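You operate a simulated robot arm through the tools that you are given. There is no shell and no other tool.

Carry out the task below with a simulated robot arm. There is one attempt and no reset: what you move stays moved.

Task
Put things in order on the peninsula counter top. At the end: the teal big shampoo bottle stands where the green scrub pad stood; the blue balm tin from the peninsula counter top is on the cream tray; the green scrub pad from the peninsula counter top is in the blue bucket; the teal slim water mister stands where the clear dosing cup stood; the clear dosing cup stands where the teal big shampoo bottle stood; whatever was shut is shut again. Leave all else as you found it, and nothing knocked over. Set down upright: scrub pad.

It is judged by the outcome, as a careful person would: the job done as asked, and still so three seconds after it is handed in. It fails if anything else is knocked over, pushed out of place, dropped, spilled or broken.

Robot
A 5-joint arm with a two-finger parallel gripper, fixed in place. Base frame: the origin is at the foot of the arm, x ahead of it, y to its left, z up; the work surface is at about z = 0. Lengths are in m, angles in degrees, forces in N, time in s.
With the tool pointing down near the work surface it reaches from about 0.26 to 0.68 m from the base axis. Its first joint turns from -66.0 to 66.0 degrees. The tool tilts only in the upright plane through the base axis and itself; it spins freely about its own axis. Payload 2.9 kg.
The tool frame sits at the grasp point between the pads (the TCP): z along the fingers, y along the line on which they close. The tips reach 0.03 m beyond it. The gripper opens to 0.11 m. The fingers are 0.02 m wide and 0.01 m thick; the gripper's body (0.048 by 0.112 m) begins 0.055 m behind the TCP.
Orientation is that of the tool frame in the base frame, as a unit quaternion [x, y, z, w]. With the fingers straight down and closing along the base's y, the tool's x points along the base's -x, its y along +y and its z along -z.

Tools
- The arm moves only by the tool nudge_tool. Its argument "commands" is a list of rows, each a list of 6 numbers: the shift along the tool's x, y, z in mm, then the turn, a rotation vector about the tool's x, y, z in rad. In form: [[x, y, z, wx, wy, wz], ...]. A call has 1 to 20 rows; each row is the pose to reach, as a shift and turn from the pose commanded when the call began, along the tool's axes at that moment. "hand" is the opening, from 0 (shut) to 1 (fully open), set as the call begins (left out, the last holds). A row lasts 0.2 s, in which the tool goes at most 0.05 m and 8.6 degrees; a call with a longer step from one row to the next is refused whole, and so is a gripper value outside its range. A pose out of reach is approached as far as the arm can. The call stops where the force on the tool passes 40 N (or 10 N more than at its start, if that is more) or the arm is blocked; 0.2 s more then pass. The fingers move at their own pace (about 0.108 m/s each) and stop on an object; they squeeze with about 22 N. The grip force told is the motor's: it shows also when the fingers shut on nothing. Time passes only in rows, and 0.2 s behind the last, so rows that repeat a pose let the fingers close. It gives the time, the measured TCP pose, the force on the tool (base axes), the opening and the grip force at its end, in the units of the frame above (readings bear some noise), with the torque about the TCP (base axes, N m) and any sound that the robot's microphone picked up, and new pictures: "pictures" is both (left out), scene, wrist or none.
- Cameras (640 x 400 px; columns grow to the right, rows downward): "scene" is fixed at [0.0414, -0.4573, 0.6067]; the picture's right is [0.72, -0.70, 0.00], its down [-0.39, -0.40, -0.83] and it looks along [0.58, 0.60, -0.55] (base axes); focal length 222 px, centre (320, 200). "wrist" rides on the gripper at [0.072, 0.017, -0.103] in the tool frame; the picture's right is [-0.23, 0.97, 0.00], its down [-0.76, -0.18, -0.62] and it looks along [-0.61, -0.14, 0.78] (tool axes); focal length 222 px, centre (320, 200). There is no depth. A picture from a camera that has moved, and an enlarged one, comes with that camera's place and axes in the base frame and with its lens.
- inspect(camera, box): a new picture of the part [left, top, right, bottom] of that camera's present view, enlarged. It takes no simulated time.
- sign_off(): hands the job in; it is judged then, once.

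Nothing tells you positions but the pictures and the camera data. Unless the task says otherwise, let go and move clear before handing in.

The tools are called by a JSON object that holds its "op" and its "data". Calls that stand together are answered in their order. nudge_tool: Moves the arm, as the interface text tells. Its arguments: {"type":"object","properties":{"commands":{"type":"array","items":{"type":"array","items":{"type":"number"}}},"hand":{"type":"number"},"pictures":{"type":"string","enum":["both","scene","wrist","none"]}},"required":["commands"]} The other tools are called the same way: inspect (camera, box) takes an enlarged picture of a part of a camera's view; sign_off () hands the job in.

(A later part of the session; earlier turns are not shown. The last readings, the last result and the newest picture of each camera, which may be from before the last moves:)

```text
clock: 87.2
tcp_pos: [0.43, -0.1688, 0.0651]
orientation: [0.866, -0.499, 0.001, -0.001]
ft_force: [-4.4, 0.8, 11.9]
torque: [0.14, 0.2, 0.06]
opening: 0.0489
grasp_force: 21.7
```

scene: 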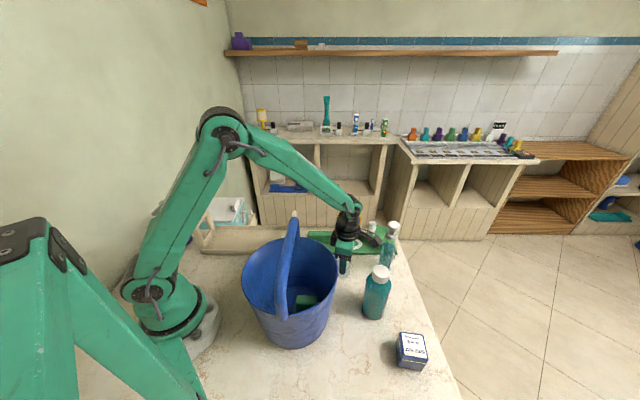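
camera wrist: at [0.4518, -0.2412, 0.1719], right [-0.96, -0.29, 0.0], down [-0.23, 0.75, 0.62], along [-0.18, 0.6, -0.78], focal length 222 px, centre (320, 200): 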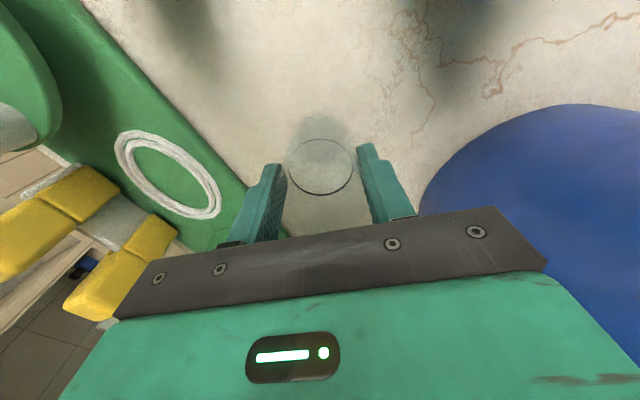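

{"op": "nudge_tool", "data": {"commands": [[0, 0, -0.5, 0, 0, 0], [0, 0, -0.8, 0, 0, 0]], "pictures": "none"}}

{"op": "nudge_tool", "data": {"commands": [[0, 0, 0, 0, 0, 0], [0, 0, 0, 0, 0, 0], [0, 0, 0, 0, 0, 0], [0, 0, 0, 0, 0, 0]], "hand": 0.8}}

{"op": "inspect", "data": {"camera": "wrist", "box": [220, 80, 420, 240]}}

```text
clock: 87.8
tcp_pos: [0.4307, -0.1694, 0.065]
orientation: [0.866, -0.5, 0.0, 0.0]
ft_force: [0.7, -1.2, 5.0]
torque: [0.02, -0.12, -0.07]
opening: 0.0485
grasp_force: 22.2
```

```text
clock: 88.8
tcp_pos: [0.4294, -0.1691, 0.0638]
orientation: [0.866, -0.5, -0.001, 0.001]
ft_force: [0.0, -0.9, -0.5]
torque: [0.01, 0.02, 0.05]
opening: 0.0882
grasp_force: 0.0
camera wrist: at [0.4517, -0.2409, 0.1662], right [-0.96, -0.29, 0.0], down [-0.23, 0.75, 0.62], along [-0.18, 0.6, -0.78], focal length 222 px, centre (320, 200)
```

scene: 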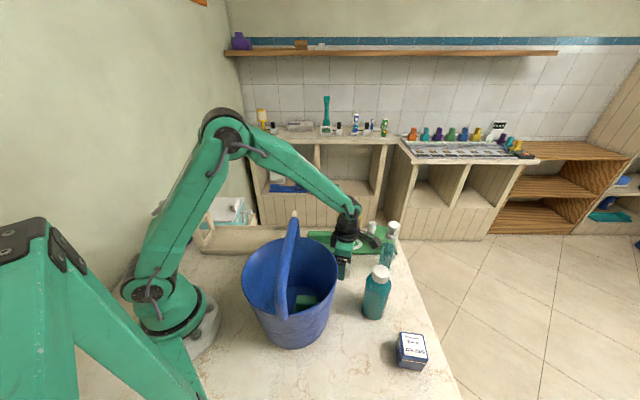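
wrist: 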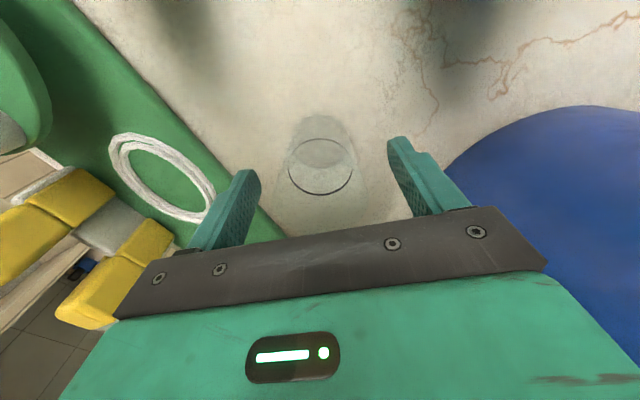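

```text
2.50 times, centred on (320, 160) of wrist
camera zoom: at [0.4517, -0.2409, 0.1662], right [-0.96, -0.29, 0.0], down [-0.23, 0.75, 0.62], along [-0.18, 0.6, -0.78], focal length 555 px, centre (320, 300)
```

zoom: 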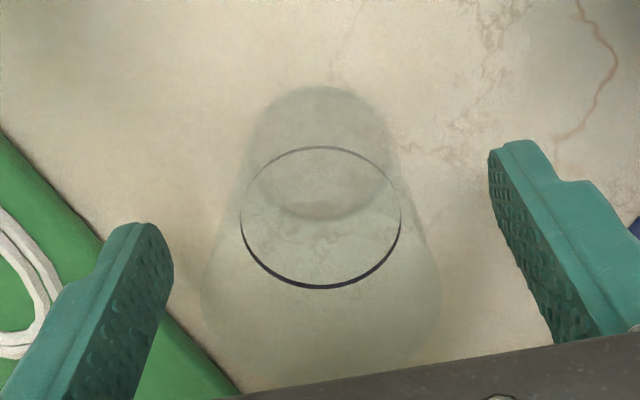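

The cup stands in the bottle's old place. I'll rise clear and move over to the water mister for a closer look.

{"op": "nudge_tool", "data": {"commands": [[0, 0, -6, 0, 0, 0], [0, 0, -20, 0, 0, 0], [0, 0, -45, 0, 0, 0], [0, 0, -80, 0, 0, 0], [0, 0, -120, 0, 0, 0], [0, 0, -160, 0, 0, 0], [0, 0, -200, 0, 0, 0], [0, 0, -236, 0, 0, 0], [0, 0, -240, 0, 0, 0]], "hand": 1}}

{"op": "inspect", "data": {"camera": "scene", "box": [320, 200, 420, 300]}}

{"op": "inspect", "data": {"camera": "wrist", "box": [100, 0, 420, 200]}}

```text
clock: 90.8
tcp_pos: [0.4286, -0.1721, 0.3028]
orientation: [0.866, -0.5, -0.001, 0.0]
ft_force: [0.2, 0.1, -0.7]
torque: [-0.01, 0.01, -0.01]
opening: 0.1101
grasp_force: 0.1
camera wrist: at [0.4511, -0.2427, 0.4066], right [-0.96, -0.29, 0.0], down [-0.23, 0.75, 0.62], along [-0.18, 0.6, -0.78], focal length 222 px, centre (320, 200)
```

scene: 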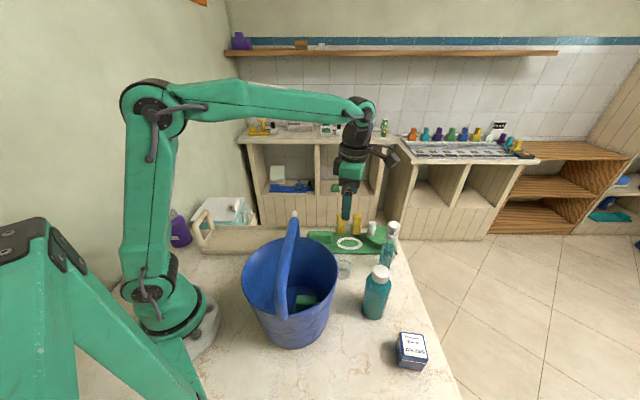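
wrist: 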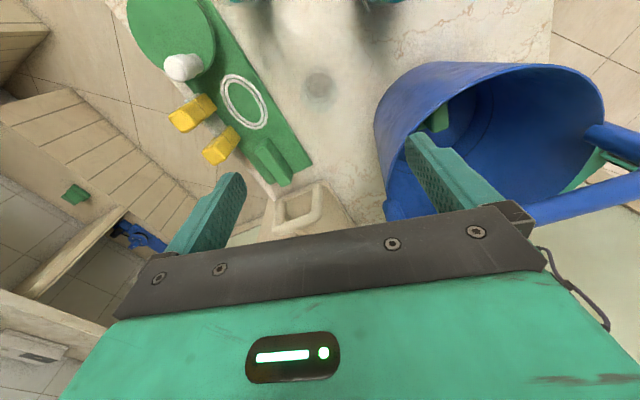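

```text
4.00 times, centred on (370, 250) of scene
camera zoom: at [0.0413, -0.4573, 0.6067], right [0.72, -0.7, 0.0], down [-0.39, -0.4, -0.83], along [0.58, 0.6, -0.55], focal length 888 px, centre (120, 0)
```

zoom: 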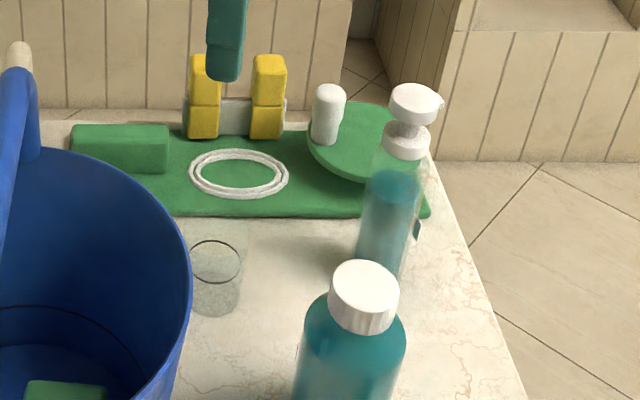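

```text
2.00 times, centred on (260, 100) of wrist
camera zoom: at [0.4511, -0.2427, 0.4066], right [-0.96, -0.29, 0.0], down [-0.23, 0.75, 0.62], along [-0.18, 0.6, -0.78], focal length 444 px, centre (440, 400)
```

zoom: 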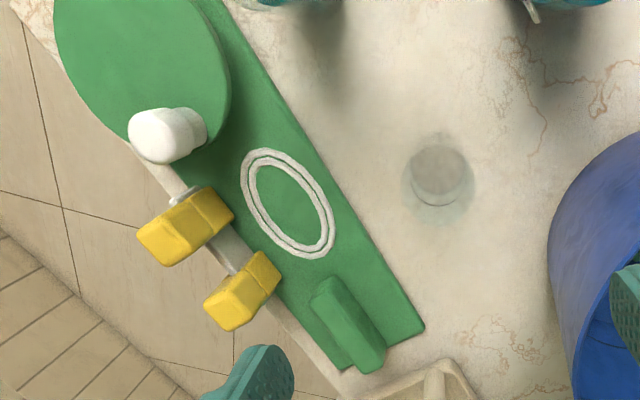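

The cup is in place. Next I'll move above the mister.

{"op": "nudge_tool", "data": {"commands": [[10, -4.5, 0, 0, 0, 0], [28, -12.5, 0, 0, 0, 0], [48, -21.5, 0, 0, 0, 0], [68, -30.5, 0, 0, 0, 0], [88, -39.5, 0, 0, 0, 0], [108, -48.5, 0, 0, 0, 0], [121, -54.5, 0, 0, 0, 0], [125.5, -56.3, 0, 0, 0, 0], [125.5, -56.3, 0, 0, 0, 0]]}}

{"op": "inspect", "data": {"camera": "wrist", "box": [220, 40, 420, 200]}}

{"op": "inspect", "data": {"camera": "scene", "box": [340, 190, 440, 300]}}

```text
clock: 92.8
tcp_pos: [0.5407, -0.2508, 0.3038]
orientation: [0.866, -0.499, -0.002, 0.0]
ft_force: [0.7, -0.3, -0.1]
torque: [-0.02, 0.01, 0.01]
opening: 0.1103
grasp_force: 0.0
camera wrist: at [0.5625, -0.3223, 0.406], right [-0.96, -0.29, 0.0], down [-0.23, 0.75, 0.62], along [-0.18, 0.6, -0.78], focal length 222 px, centre (320, 200)
```

scene: 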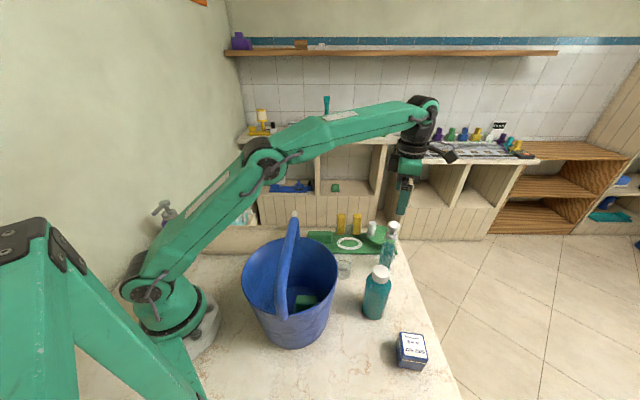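
wrist: 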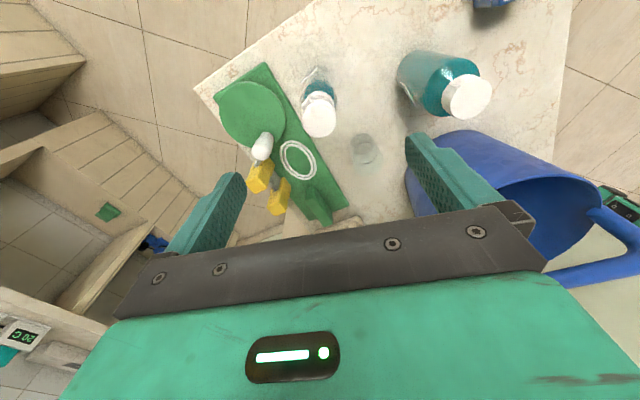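

```text
2.50 times, centred on (320, 120) of wrist
camera zoom: at [0.5625, -0.3223, 0.406], right [-0.96, -0.29, 0.0], down [-0.23, 0.75, 0.62], along [-0.18, 0.6, -0.78], focal length 555 px, centre (320, 400)
```

zoom: 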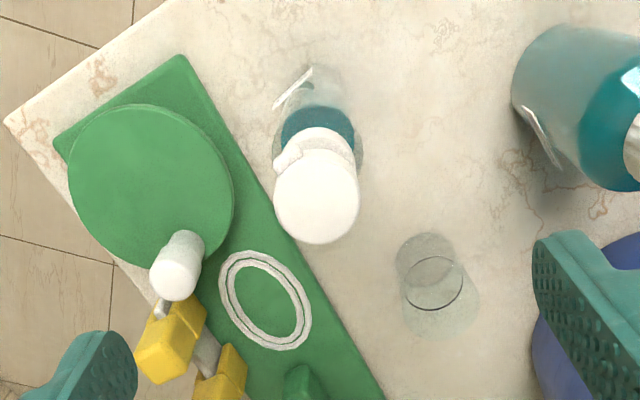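

```text
3.64 times, centred on (390, 245) of scene
camera zoom: at [0.0414, -0.4573, 0.6067], right [0.72, -0.7, 0.0], down [-0.39, -0.4, -0.83], along [0.58, 0.6, -0.55], focal length 807 px, centre (66, 36)
```

zoom: 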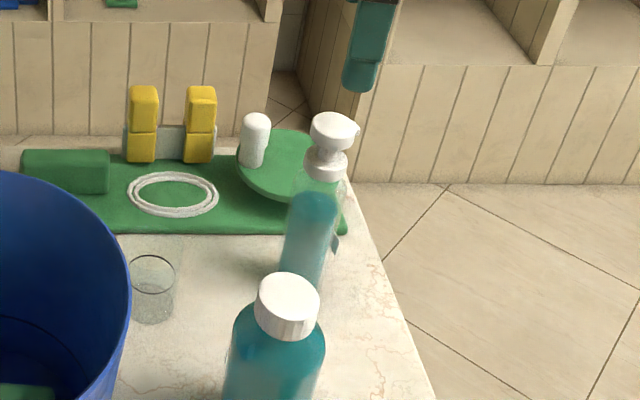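

The mister's axis is about (0.543, -0.2535), its head top is at z≈0.195 and the nozzle points outward. With this spin the fingers avoid the nozzle, so I'll centre and come down.

{"op": "nudge_tool", "data": {"commands": [[3.8, -0.7, 15, 0, 0, 0], [3.8, -0.7, 35, 0, 0, 0], [3.8, -0.7, 55, 0, 0, 0], [3.8, -0.7, 72, 0, 0, 0], [3.8, -0.7, 82, 0, 0, 0], [3.8, -0.7, 82, 0, 0, 0]]}}

{"op": "inspect", "data": {"camera": "wrist", "box": [220, 60, 420, 220]}}

{"op": "inspect", "data": {"camera": "scene", "box": [340, 190, 440, 300]}}

```text
clock: 94.2
tcp_pos: [0.5438, -0.2526, 0.2227]
orientation: [0.866, -0.5, -0.002, 0.001]
ft_force: [-0.5, -0.2, 0.0]
torque: [0.01, -0.01, 0.01]
opening: 0.1101
grasp_force: 0.1
camera wrist: at [0.5658, -0.3239, 0.3244], right [-0.96, -0.29, 0.0], down [-0.23, 0.75, 0.62], along [-0.18, 0.6, -0.78], focal length 222 px, centre (320, 200)
```

scene: 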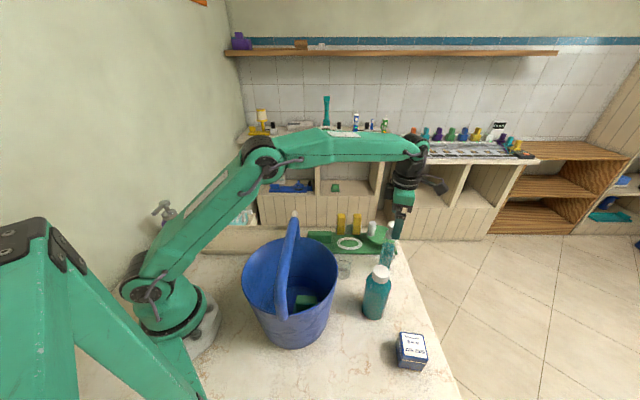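
wrist: 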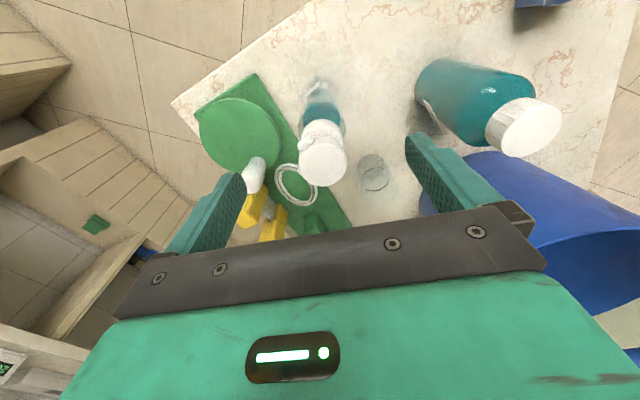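

```text
2.50 times, centred on (320, 140) of wrist
camera zoom: at [0.5658, -0.3239, 0.3244], right [-0.96, -0.29, 0.0], down [-0.23, 0.75, 0.62], along [-0.18, 0.6, -0.78], focal length 555 px, centre (320, 350)
```

zoom: 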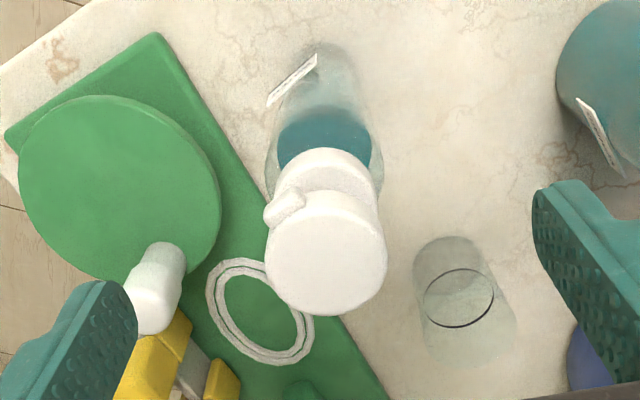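

```text
3.64 times, centred on (390, 245) of scene
camera zoom: at [0.0414, -0.4573, 0.6067], right [0.72, -0.7, 0.0], down [-0.39, -0.4, -0.83], along [0.58, 0.6, -0.55], focal length 807 px, centre (66, 36)
```

zoom: 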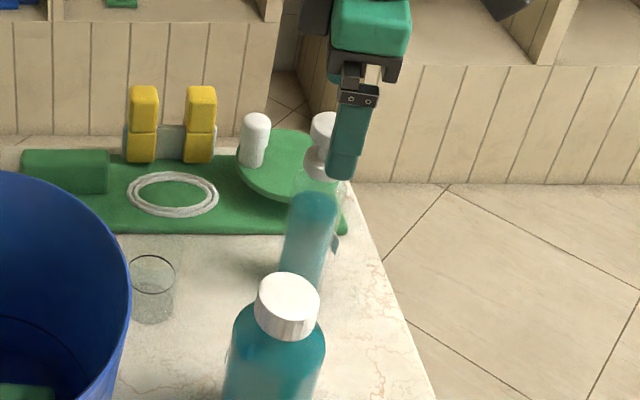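

{"op": "nudge_tool", "data": {"commands": [[0, 0.5, 12, 0, 0, 0], [0, 0.5, 26, 0, 0, 0], [0, 0.5, 38, 0, 0, 0], [0, 0.5, 46, 0, 0, 0], [0, 0.5, 47, 0, 0, 0]], "pictures": "none"}}

{"op": "inspect", "data": {"camera": "wrist", "box": [220, 80, 420, 240]}}

{"op": "inspect", "data": {"camera": "scene", "box": [340, 190, 440, 300]}}

```text
clock: 95.5
tcp_pos: [0.543, -0.2527, 0.1749]
orientation: [0.866, -0.5, 0.0, 0.0]
ft_force: [-0.4, 0.3, 0.0]
torque: [0.01, 0.01, 0.01]
opening: 0.1101
grasp_force: 0.1
```

```text
2.50 times, centred on (320, 160) of wrist
camera zoom: at [0.5654, -0.3245, 0.2767], right [-0.96, -0.29, 0.0], down [-0.23, 0.75, 0.62], along [-0.18, 0.6, -0.78], focal length 555 px, centre (320, 300)
```

zoom: 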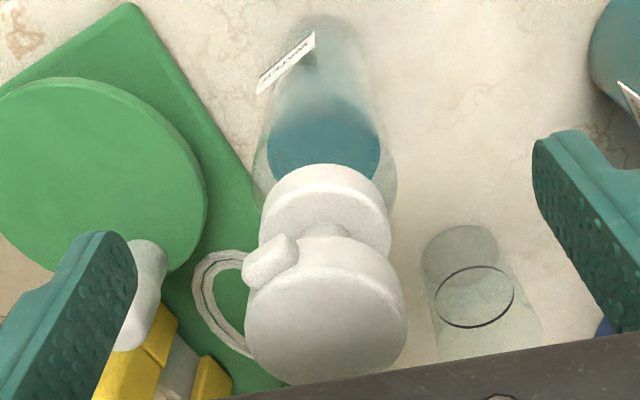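

```text
3.64 times, centred on (390, 245) of scene
camera zoom: at [0.0414, -0.4573, 0.6067], right [0.72, -0.7, 0.0], down [-0.39, -0.4, -0.83], along [0.58, 0.6, -0.55], focal length 807 px, centre (66, 36)
```

zoom: 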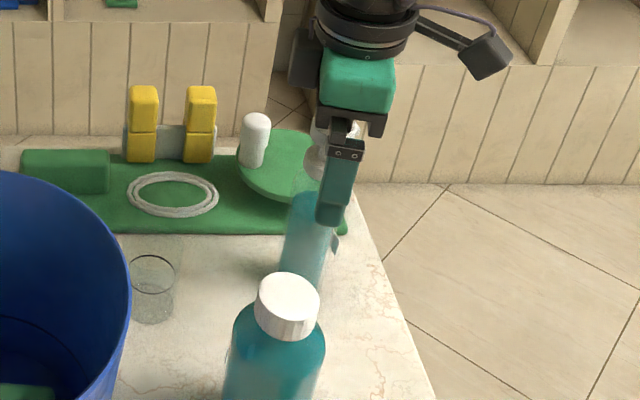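

I'll raise 4 mm so the fingers grip only the head above the collar, then close.

{"op": "nudge_tool", "data": {"commands": [[0, 0, -2, 0, 0, 0], [0, 0, -4, 0, 0, 0], [0, 0, -4, 0, 0, 0]], "pictures": "none"}}

{"op": "nudge_tool", "data": {"commands": [[0, 0, 0, 0, 0, 0], [0, 0, 0, 0, 0, 0], [0, 0, 0, 0, 0, 0], [0, 0, 0, 0, 0, 0], [0, 0, 0, 0, 0, 0]], "hand": 0}}

{"op": "inspect", "data": {"camera": "wrist", "box": [220, 80, 420, 240]}}

{"op": "inspect", "data": {"camera": "scene", "box": [340, 190, 440, 300]}}

```text
clock: 96.2
tcp_pos: [0.5427, -0.2533, 0.1794]
orientation: [0.866, -0.5, -0.001, 0.0]
ft_force: [0.4, -0.2, -0.4]
torque: [-0.02, -0.01, -0.02]
opening: 0.11
grasp_force: 0.1
```

```text
clock: 97.5
tcp_pos: [0.5434, -0.2522, 0.1779]
orientation: [0.866, -0.5, -0.001, 0.0]
ft_force: [-1.3, -0.9, 0.4]
torque: [-0.05, 0.09, 0.01]
opening: 0.0335
grasp_force: 21.6
camera wrist: at [0.5655, -0.3247, 0.2805], right [-0.96, -0.29, 0.0], down [-0.23, 0.75, 0.62], along [-0.18, 0.6, -0.78], focal length 222 px, centre (320, 200)
```

scene: 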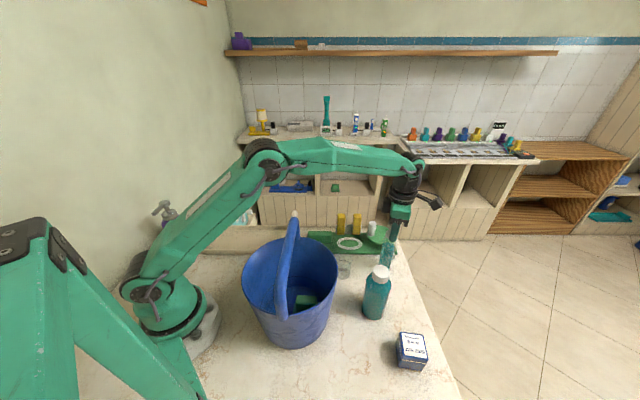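
wrist: 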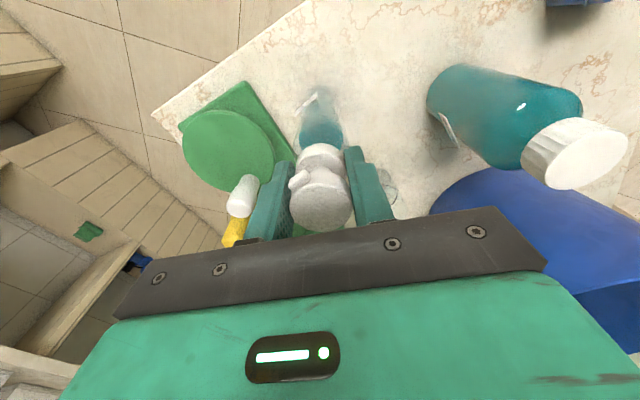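

```text
2.50 times, centred on (320, 160) of wrist
camera zoom: at [0.5655, -0.3247, 0.2805], right [-0.96, -0.29, 0.0], down [-0.23, 0.75, 0.62], along [-0.18, 0.6, -0.78], focal length 555 px, centre (320, 300)
```

zoom: 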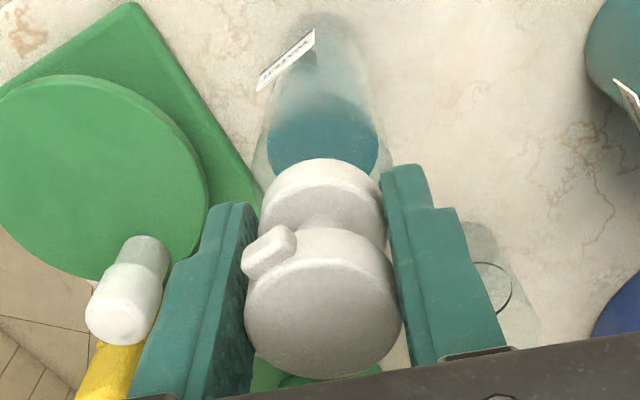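

```text
3.64 times, centred on (390, 245) of scene
camera zoom: at [0.0413, -0.4573, 0.6067], right [0.72, -0.7, 0.0], down [-0.39, -0.4, -0.83], along [0.58, 0.6, -0.55], focal length 807 px, centre (66, 36)
```

zoom: 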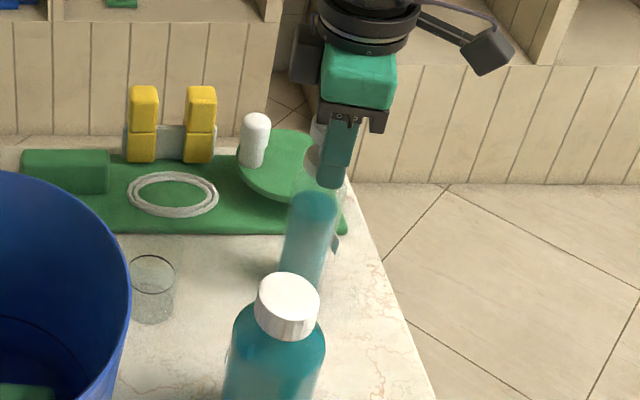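

The head is gripped at 33.5 mm. I'll lift straight up, then route around the shampoo bottle on the outer side.

{"op": "nudge_tool", "data": {"commands": [[0, 0, -3, 0, 0, 0], [0, 0, -9, 0, 0, 0], [0, 0, -18, 0, 0, 0], [0, 0, -30, 0, 0, 0], [0, 0, -45, 0, 0, 0], [0, 0, -60, 0, 0, 0], [0, 0, -75, 0, 0, 0], [0, 0, -90, 0, 0, 0], [0, 0, -105, 0, 0, 0], [0, 0, -116, 0, 0, 0], [0, 0, -120, 0, 0, 0]]}}

{"op": "inspect", "data": {"camera": "scene", "box": [340, 170, 440, 280]}}

```text
clock: 99.8
tcp_pos: [0.543, -0.2537, 0.2985]
orientation: [0.866, -0.501, -0.001, 0.0]
ft_force: [-0.4, -0.1, -3.6]
torque: [0.01, -0.01, 0.01]
opening: 0.0333
grasp_force: 22.2
camera wrist: at [0.5649, -0.3249, 0.4012], right [-0.96, -0.29, 0.0], down [-0.23, 0.75, 0.62], along [-0.18, 0.6, -0.78], focal length 222 px, centre (320, 200)
```

scene: 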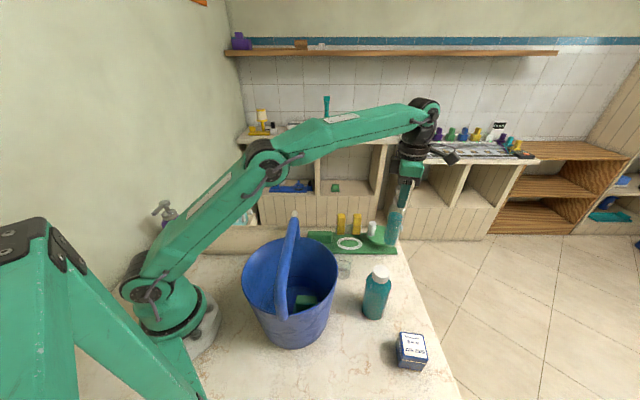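
wrist: 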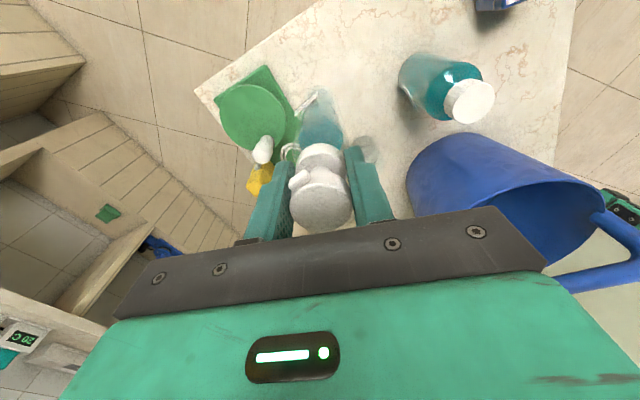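

```text
3.64 times, centred on (390, 225) of scene
camera zoom: at [0.0414, -0.4574, 0.6067], right [0.72, -0.7, 0.0], down [-0.39, -0.4, -0.83], along [0.58, 0.6, -0.55], focal length 807 px, centre (66, 109)
```

zoom: 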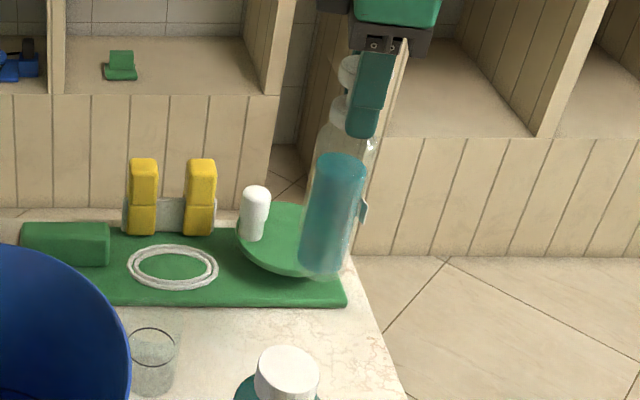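

{"op": "nudge_tool", "data": {"commands": [[3.1, 5.2, 0, 0, 0, 0], [9.4, 15.5, 0, 0, 0, 0], [18.7, 31, 0, 0, 0, 0], [28.9, 47.8, 0, 0, 0, 0], [39, 64.6, 0, 0, 0, 0.02], [49.1, 81.3, 0, 0, 0, 0.05], [59.3, 98.1, 0, 0, 0, 0.08], [68.6, 113.6, 0, 0, 0, 0.11], [76, 127, 0, 0, 0, 0.14], [73.2, 142.5, 0, 0, 0, 0.165], [67.4, 158.6, 0, 0, 0, 0.19], [61.2, 176, 0, 0, 0, 0.215], [54.9, 193.4, 0, 0, 0, 0.24], [48.7, 210.8, 0, 0, 0, 0.265], [42.4, 228.2, 0, 0, 0, 0.285], [36.6, 244.3, 0, 0, 0, 0.3], [32.3, 256.3, 0, 0, 0, 0.31], [29.9, 263, 0, 0, 0, 0.314], [29.9, 263, 0, 0, 0, 0.314]]}}

{"op": "inspect", "data": {"camera": "scene", "box": [330, 200, 450, 340]}}

```text
clock: 103.8
tcp_pos: [0.3294, -0.4118, 0.3005]
orientation: [0.778, -0.629, -0.001, -0.001]
ft_force: [0.8, 0.2, -3.6]
torque: [-0.02, -0.02, 0.02]
opening: 0.0334
grasp_force: 21.8
camera wrist: at [0.3294, -0.4858, 0.4019], right [-1.0, 0.02, 0.0], down [0.02, 0.78, 0.62], along [0.01, 0.62, -0.78], focal length 222 px, centre (320, 200)
```

scene: 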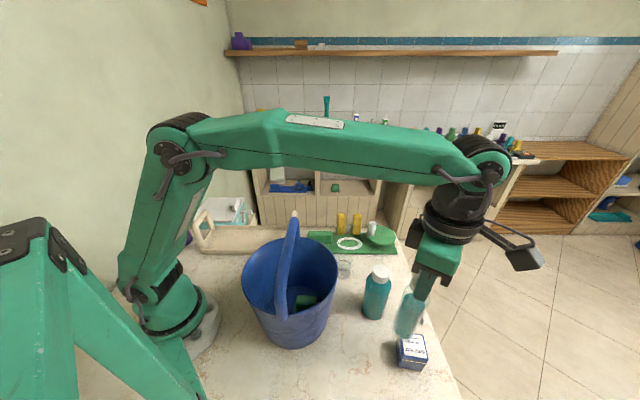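
wrist: 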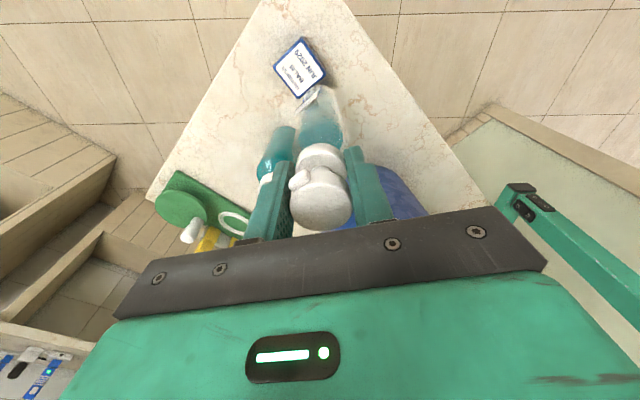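

```text
2.86 times, centred on (390, 270) of scene
camera zoom: at [0.0414, -0.4574, 0.6067], right [0.72, -0.7, 0.0], down [-0.39, -0.4, -0.83], along [0.58, 0.6, -0.55], focal length 634 px, centre (120, 0)
```

zoom: 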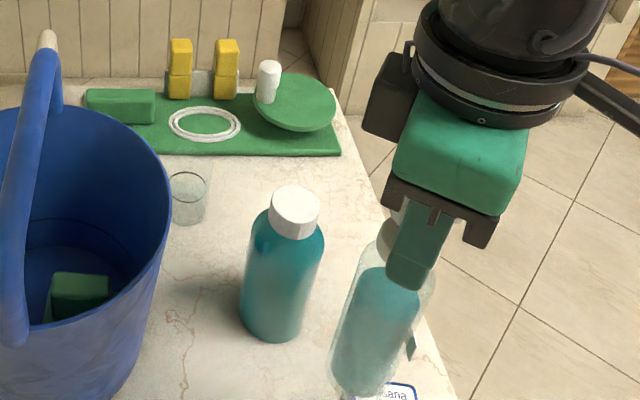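

{"op": "nudge_tool", "data": {"commands": [[-4, 2.5, 0, 0, 0, 0], [-14, 8.5, 0, 0, 0, 0], [-27, 16.5, 0, 0, 0, 0], [-41, 25, 0, 0, 0, 0], [-54, 33, 0, 0, 0, 0], [-65, 40, 0, 0, 0, 0], [-71.6, 43.9, 0, 0, 0, 0], [-71.6, 43.9, 0, 0, 0, 0]], "pictures": "none"}}

{"op": "nudge_tool", "data": {"commands": [[0, 0, 5, 0, 0, 0], [0, 0, 15, 0, 0, 0], [0, 0, 30, 0, 0, 0], [0, 0, 46, 0, 0, 0], [0, 0, 62, 0, 0, 0], [0, 0, 78, 0, 0, 0], [0, 0, 92, 0, 0, 0], [0, 0, 104, 0, 0, 0], [0, 0, 112, 0, 0, 0], [0, 0, 116, 0, 0, 0]]}}

{"op": "inspect", "data": {"camera": "scene", "box": [310, 270, 430, 390]}}

```text
clock: 105.7
tcp_pos: [0.2717, -0.3511, 0.2982]
orientation: [0.777, -0.629, -0.001, 0.0]
ft_force: [-1.2, 0.2, -3.6]
torque: [-0.01, -0.06, 0.01]
opening: 0.0331
grasp_force: 22.2
```

```text
clock: 107.8
tcp_pos: [0.2731, -0.3501, 0.182]
orientation: [0.777, -0.629, -0.001, 0.0]
ft_force: [-0.4, 0.4, -4.3]
torque: [0.0, -0.02, 0.02]
opening: 0.0334
grasp_force: 22.2
camera wrist: at [0.2719, -0.4251, 0.2844], right [-1.0, 0.02, 0.0], down [0.02, 0.78, 0.62], along [0.01, 0.62, -0.78], focal length 222 px, centre (320, 200)
```

scene: 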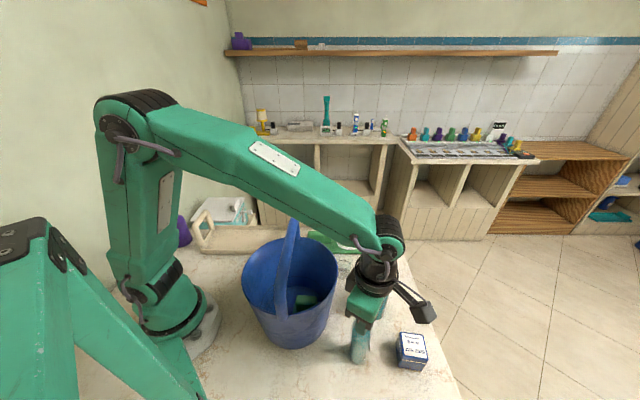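
wrist: 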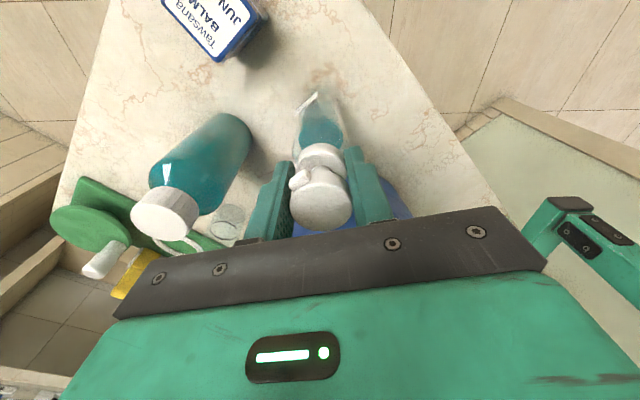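

```text
3.33 times, centred on (370, 330) of scene
camera zoom: at [0.0414, -0.4574, 0.6067], right [0.72, -0.7, 0.0], down [-0.39, -0.4, -0.83], along [0.58, 0.6, -0.55], focal length 740 px, centre (153, -233)
```

zoom: 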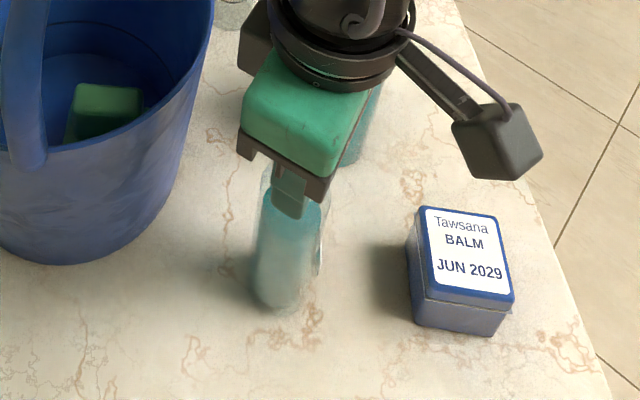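

{"op": "nudge_tool", "data": {"commands": [[0, 0, 1, 0, 0, 0], [0, 0, 2, 0, 0, 0]], "pictures": "none"}}

{"op": "nudge_tool", "data": {"commands": [[0, 0, 0.5, 0, 0, 0], [0, 0, 1, 0, 0, 0]], "pictures": "none"}}

```text
clock: 108.5
tcp_pos: [0.2737, -0.3509, 0.1813]
orientation: [0.778, -0.629, 0.0, 0.0]
ft_force: [-0.5, 0.1, -4.4]
torque: [0.03, 0.0, 0.02]
opening: 0.0331
grasp_force: 22.2
```

```text
clock: 109.0
tcp_pos: [0.2727, -0.3508, 0.1803]
orientation: [0.777, -0.629, 0.0, 0.0]
ft_force: [-0.2, -0.7, -3.2]
torque: [0.01, -0.06, 0.0]
opening: 0.0333
grasp_force: 22.4
```

{"op": "nudge_tool", "data": {"commands": [[0, 0, 0.6, 0, 0, 0], [0, 0, 1.2, 0, 0, 0]], "pictures": "none"}}

{"op": "nudge_tool", "data": {"commands": [[0, 0, 0.5, 0, 0, 0], [0, 0, 0.8, 0, 0, 0]], "pictures": "none"}}

```text
clock: 109.7
tcp_pos: [0.2731, -0.351, 0.1789]
orientation: [0.777, -0.629, 0.0, 0.0]
ft_force: [0.2, -0.3, -2.1]
torque: [0.05, 0.01, 0.01]
opening: 0.0332
grasp_force: 21.7
```

```text
clock: 110.2
tcp_pos: [0.2714, -0.3508, 0.1787]
orientation: [0.778, -0.629, 0.0, 0.0]
ft_force: [-1.7, 2.9, 7.9]
torque: [0.57, 0.15, 0.07]
opening: 0.0332
grasp_force: 21.7
```

{"op": "nudge_tool", "data": {"commands": [[0, 0, -0.4, 0, 0, 0], [0, 0, -0.7, 0, 0, 0]], "pictures": "none"}}

{"op": "nudge_tool", "data": {"commands": [[0, 0, 0, 0, 0, 0], [0, 0, 0, 0, 0, 0], [0, 0, 0, 0, 0, 0], [0, 0, 0, 0, 0, 0]], "hand": 0.75}}

{"op": "inspect", "data": {"camera": "scene", "box": [310, 270, 430, 390]}}

```text
clock: 110.8
tcp_pos: [0.2718, -0.351, 0.1792]
orientation: [0.777, -0.629, -0.001, 0.0]
ft_force: [-0.7, 2.3, 4.5]
torque: [0.18, 0.05, 0.02]
opening: 0.0334
grasp_force: 21.4
```

```text
clock: 111.8
tcp_pos: [0.2715, -0.3499, 0.179]
orientation: [0.777, -0.629, -0.001, 0.0]
ft_force: [0.3, -0.2, 0.9]
torque: [0.03, 0.02, 0.01]
opening: 0.0823
grasp_force: 0.1
camera wrist: at [0.2712, -0.4251, 0.2806], right [-1.0, 0.02, 0.0], down [0.02, 0.78, 0.62], along [0.01, 0.62, -0.78], focal length 222 px, centre (320, 200)
```

scene: 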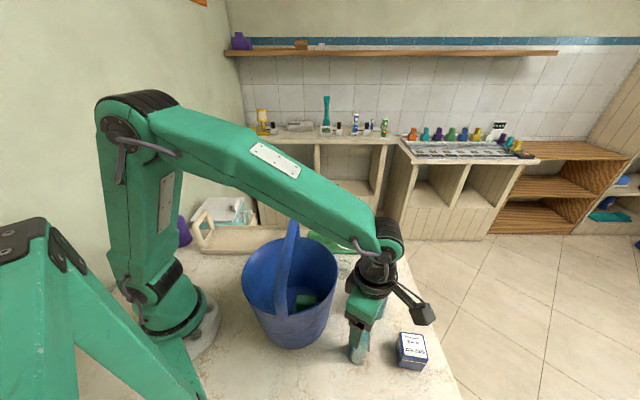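
wrist: 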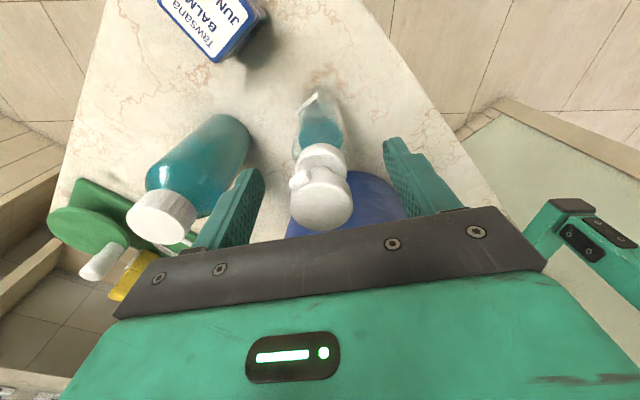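

```text
3.33 times, centred on (370, 330) of scene
camera zoom: at [0.0414, -0.4573, 0.6067], right [0.72, -0.7, 0.0], down [-0.39, -0.4, -0.83], along [0.58, 0.6, -0.55], focal length 740 px, centre (153, -233)
```

zoom: 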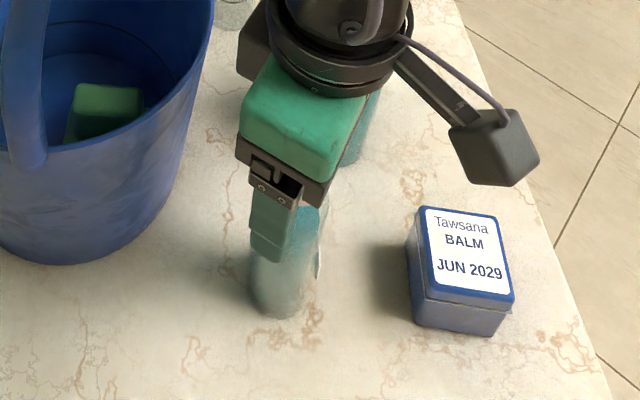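

The mister stands upright at the cup's old spot. I'll rise and look at the balm tin.

{"op": "nudge_tool", "data": {"commands": [[0, 0, -5, 0, 0, 0], [0, 0, -20, 0, 0, 0], [0, 0, -45, 0, 0, 0], [0, 0, -75, 0, 0, 0], [0, 0, -100, 0, 0, 0], [0, 0, -115, 0, 0, 0]], "hand": 1}}

{"op": "inspect", "data": {"camera": "scene", "box": [330, 230, 450, 390]}}

{"op": "inspect", "data": {"camera": "scene", "box": [385, 320, 440, 380]}}

```text
clock: 113.2
tcp_pos: [0.272, -0.347, 0.2945]
orientation: [0.778, -0.628, 0.0, -0.001]
ft_force: [-0.8, 0.4, -0.3]
torque: [0.0, 0.0, 0.01]
opening: 0.1102
grasp_force: 0.0
camera wrist: at [0.2717, -0.4223, 0.3955], right [-1.0, 0.02, 0.0], down [0.02, 0.78, 0.62], along [0.01, 0.62, -0.78], focal length 222 px, centre (320, 200)
```

scene: 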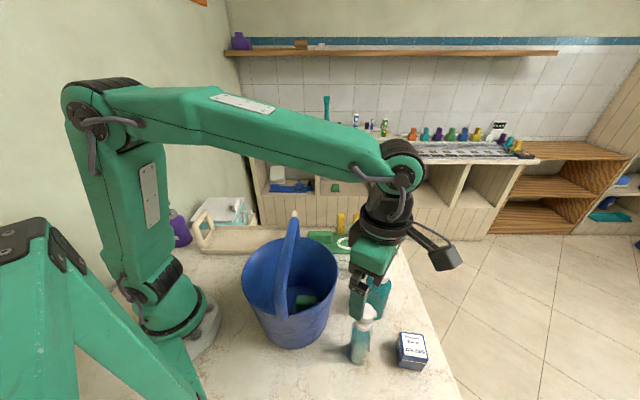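
wrist: 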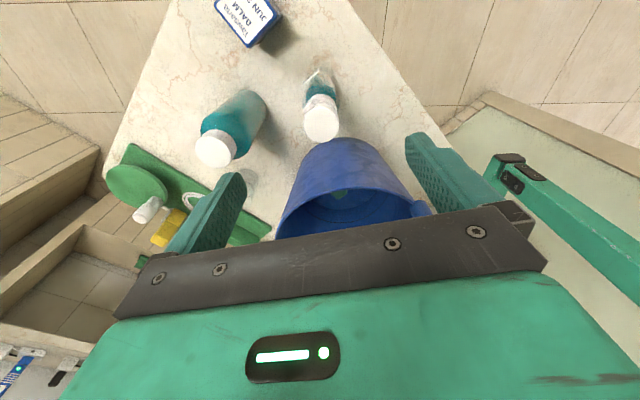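

```text
2.50 times, centred on (390, 310) of scene
camera zoom: at [0.0414, -0.4573, 0.6067], right [0.72, -0.7, 0.0], down [-0.39, -0.4, -0.83], along [0.58, 0.6, -0.55], focal length 555 px, centre (145, -75)
```

zoom: 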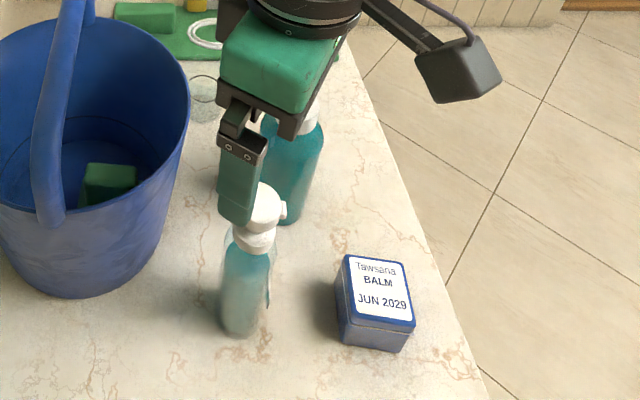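

```text
6.67 times, centred on (412, 350) of scene
camera zoom: at [0.0414, -0.4573, 0.6067], right [0.72, -0.7, 0.0], down [-0.39, -0.4, -0.83], along [0.58, 0.6, -0.55], focal length 1480 px, centre (-297, -800)
```

zoom: 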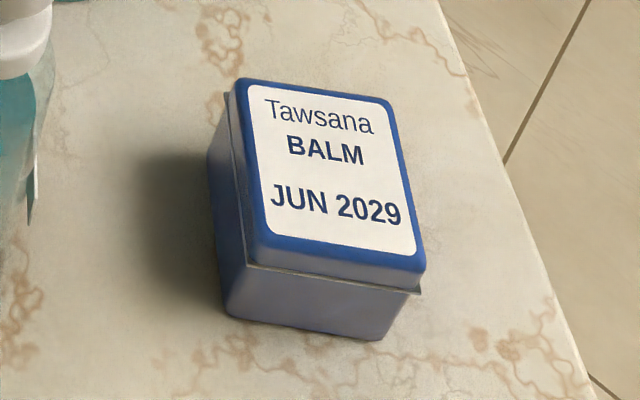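

The tin is closed and at about (0.358, -0.436). I'll move above it with the fingers aligned to its sides.

{"op": "nudge_tool", "data": {"commands": [[8, -5, 0, 0, 0, 0.1], [22, -14, 4, 0, 0, 0.23], [38, -24, 10, 0, 0, 0.37], [54, -35, 16, 0, 0, 0.51], [70, -45, 22, 0, 0, 0.65], [84, -54, 28, 0, 0, 0.79], [95, -61, 33, 0, 0, 0.92], [101, -65, 37, 0, 0, 1.04], [102.7, -65.8, 40, 0, 0, 1.152], [102.7, -65.8, 40, 0, 0, 1.152]]}}

{"op": "inspect", "data": {"camera": "wrist", "box": [220, 40, 420, 200]}}

```text
clock: 115.5
tcp_pos: [0.3588, -0.4372, 0.2536]
orientation: [-0.308, 0.951, 0.001, 0.0]
ft_force: [-0.1, 0.1, 0.1]
torque: [0.02, 0.01, -0.01]
opening: 0.1101
grasp_force: 0.1
camera wrist: at [0.2903, -0.4662, 0.356], right [-0.39, 0.92, 0.0], down [0.72, 0.3, 0.62], along [0.57, 0.24, -0.78], focal length 222 px, centre (320, 200)
```

scene: 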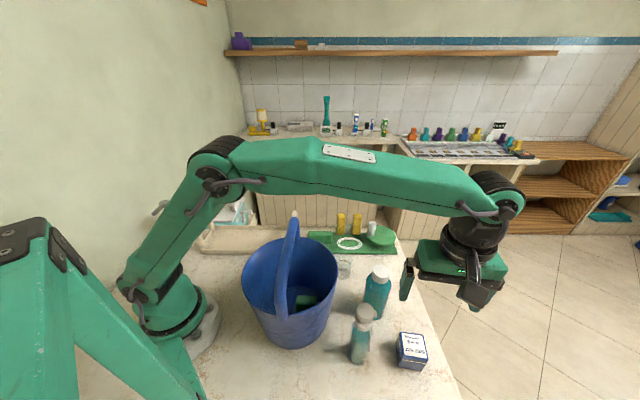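
wrist: 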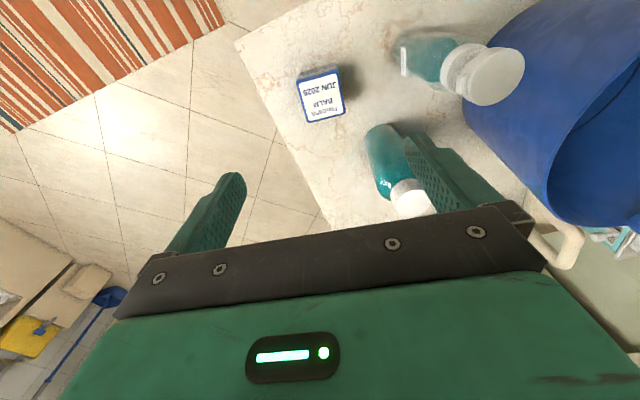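

```text
2.50 times, centred on (320, 120) of wrist
camera zoom: at [0.2903, -0.4662, 0.356], right [-0.39, 0.92, 0.0], down [0.72, 0.3, 0.62], along [0.57, 0.24, -0.78], focal length 555 px, centre (320, 400)
```

zoom: 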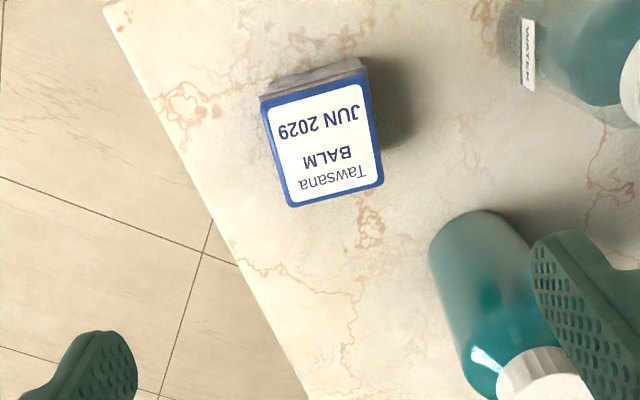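

The tin is aligned with the fingers, only 3 mm off sideways. I'll correct that and descend.

{"op": "nudge_tool", "data": {"commands": [[-0.5, 1.5, 20, 0, 0, 0], [-0.8, 2.7, 50, 0, 0, 0], [-0.8, 2.7, 85, 0, 0, 0], [-0.8, 2.7, 120, 0, 0, 0], [-0.8, 2.7, 150, 0, 0, 0], [-0.8, 2.7, 180, 0, 0, 0], [-0.8, 2.7, 200, 0, 0, 0], [-0.8, 2.7, 210, 0, 0, 0], [-0.8, 2.7, 213, 0, 0, 0], [-0.8, 2.7, 213, 0, 0, 0]]}}

{"op": "inspect", "data": {"camera": "scene", "box": [330, 270, 450, 390]}}

```text
clock: 117.7
tcp_pos: [0.3579, -0.4339, 0.041]
orientation: [-0.309, 0.951, 0.001, 0.0]
ft_force: [-0.6, -0.3, 0.3]
torque: [-0.02, 0.0, 0.02]
opening: 0.11
grasp_force: 0.0
camera wrist: at [0.2894, -0.4633, 0.143], right [-0.39, 0.92, 0.0], down [0.72, 0.3, 0.62], along [0.57, 0.24, -0.78], focal length 222 px, centre (320, 200)
```

scene: 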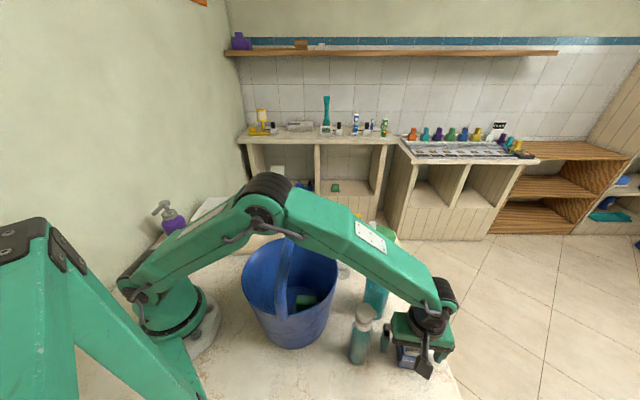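
wrist: 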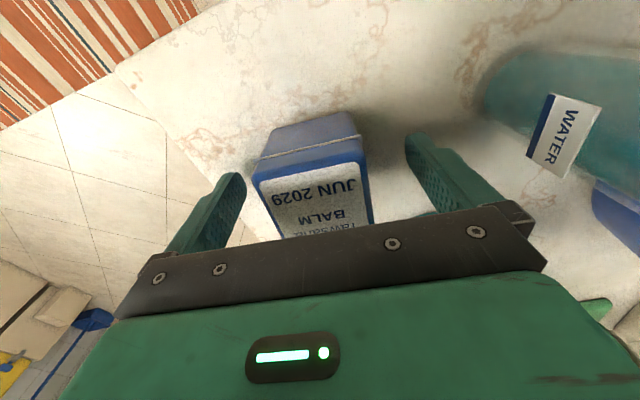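

```text
3.33 times, centred on (390, 330) of scene
camera zoom: at [0.0414, -0.4573, 0.6067], right [0.72, -0.7, 0.0], down [-0.39, -0.4, -0.83], along [0.58, 0.6, -0.55], focal length 740 px, centre (87, -233)
```

zoom: 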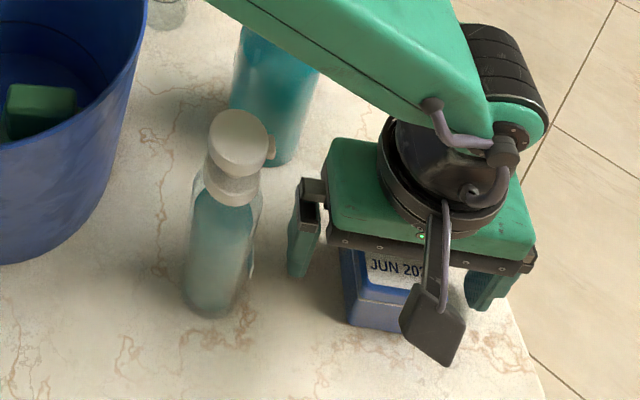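

{"op": "nudge_tool", "data": {"commands": [[0, 0, 0, 0, 0, 0], [0, 0, 0, 0, 0, 0], [0, 0, 0, 0, 0, 0], [0, 0, 0, 0, 0, 0]], "hand": 0, "pictures": "wrist"}}

{"op": "nudge_tool", "data": {"commands": [[0, 0, -2, 0, 0, 0], [0, 0, -6, 0, 0, 0], [0, 0, -12, 0, 0, 0], [0, 0, -20, 0, 0, 0], [0, 0, -20, 0, 0, 0]]}}

{"op": "inspect", "data": {"camera": "scene", "box": [370, 290, 450, 390]}}

```text
clock: 118.7
tcp_pos: [0.3567, -0.4335, 0.0418]
orientation: [-0.31, 0.951, 0.0, 0.0]
ft_force: [0.4, -2.0, -0.6]
torque: [-0.05, -0.05, 0.01]
opening: 0.0537
grasp_force: 22.3
camera wrist: at [0.2895, -0.4634, 0.1434], right [-0.39, 0.92, 0.0], down [0.72, 0.3, 0.62], along [0.57, 0.24, -0.78], focal length 222 px, centre (320, 200)
```

wrist: 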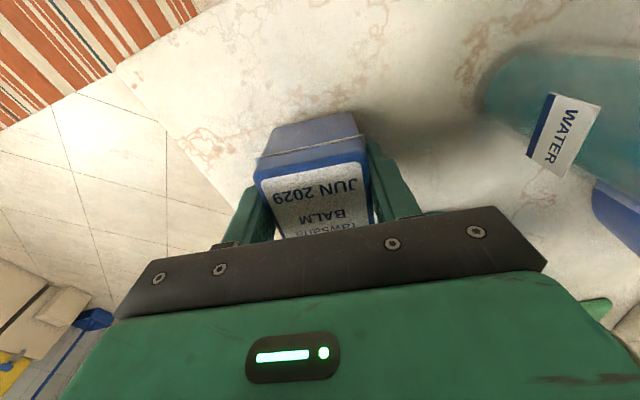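

```text
clock: 119.8
tcp_pos: [0.3569, -0.4345, 0.0607]
orientation: [-0.309, 0.951, 0.002, 0.0]
ft_force: [-0.7, -0.5, -0.5]
torque: [-0.02, 0.0, -0.02]
opening: 0.0539
grasp_force: 21.9
camera wrist: at [0.2893, -0.4628, 0.1632], right [-0.39, 0.92, 0.0], down [0.72, 0.3, 0.62], along [0.57, 0.24, -0.78], focal length 222 px, centre (320, 200)
```

scene: 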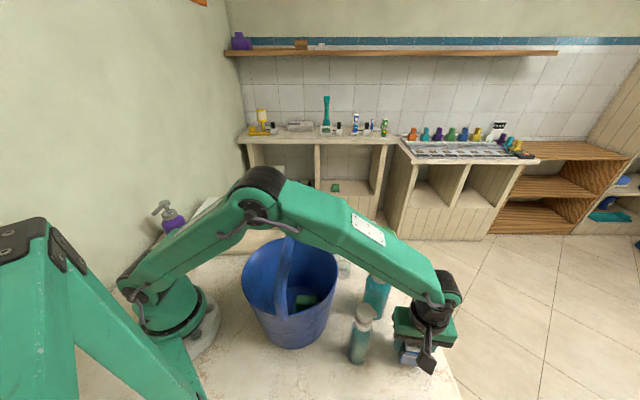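
wrist: 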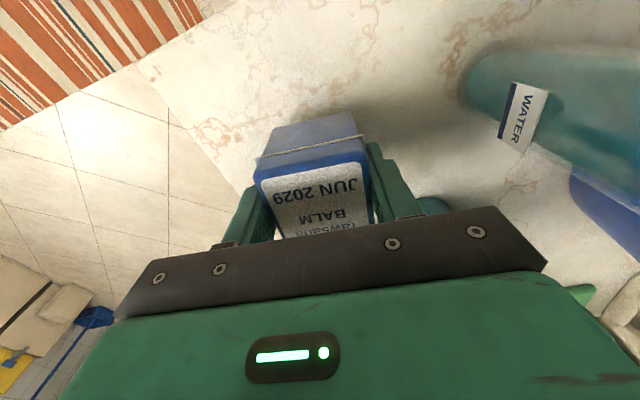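

```text
4.00 times, centred on (410, 340) of scene
camera zoom: at [0.0414, -0.4573, 0.6067], right [0.72, -0.7, 0.0], down [-0.39, -0.4, -0.83], along [0.58, 0.6, -0.55], focal length 888 px, centre (-40, -360)
```

zoom: 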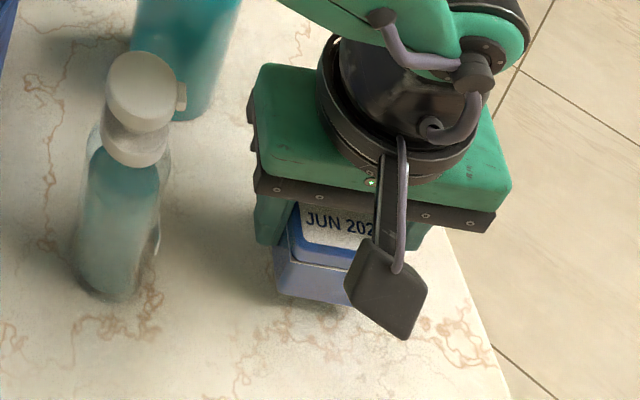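

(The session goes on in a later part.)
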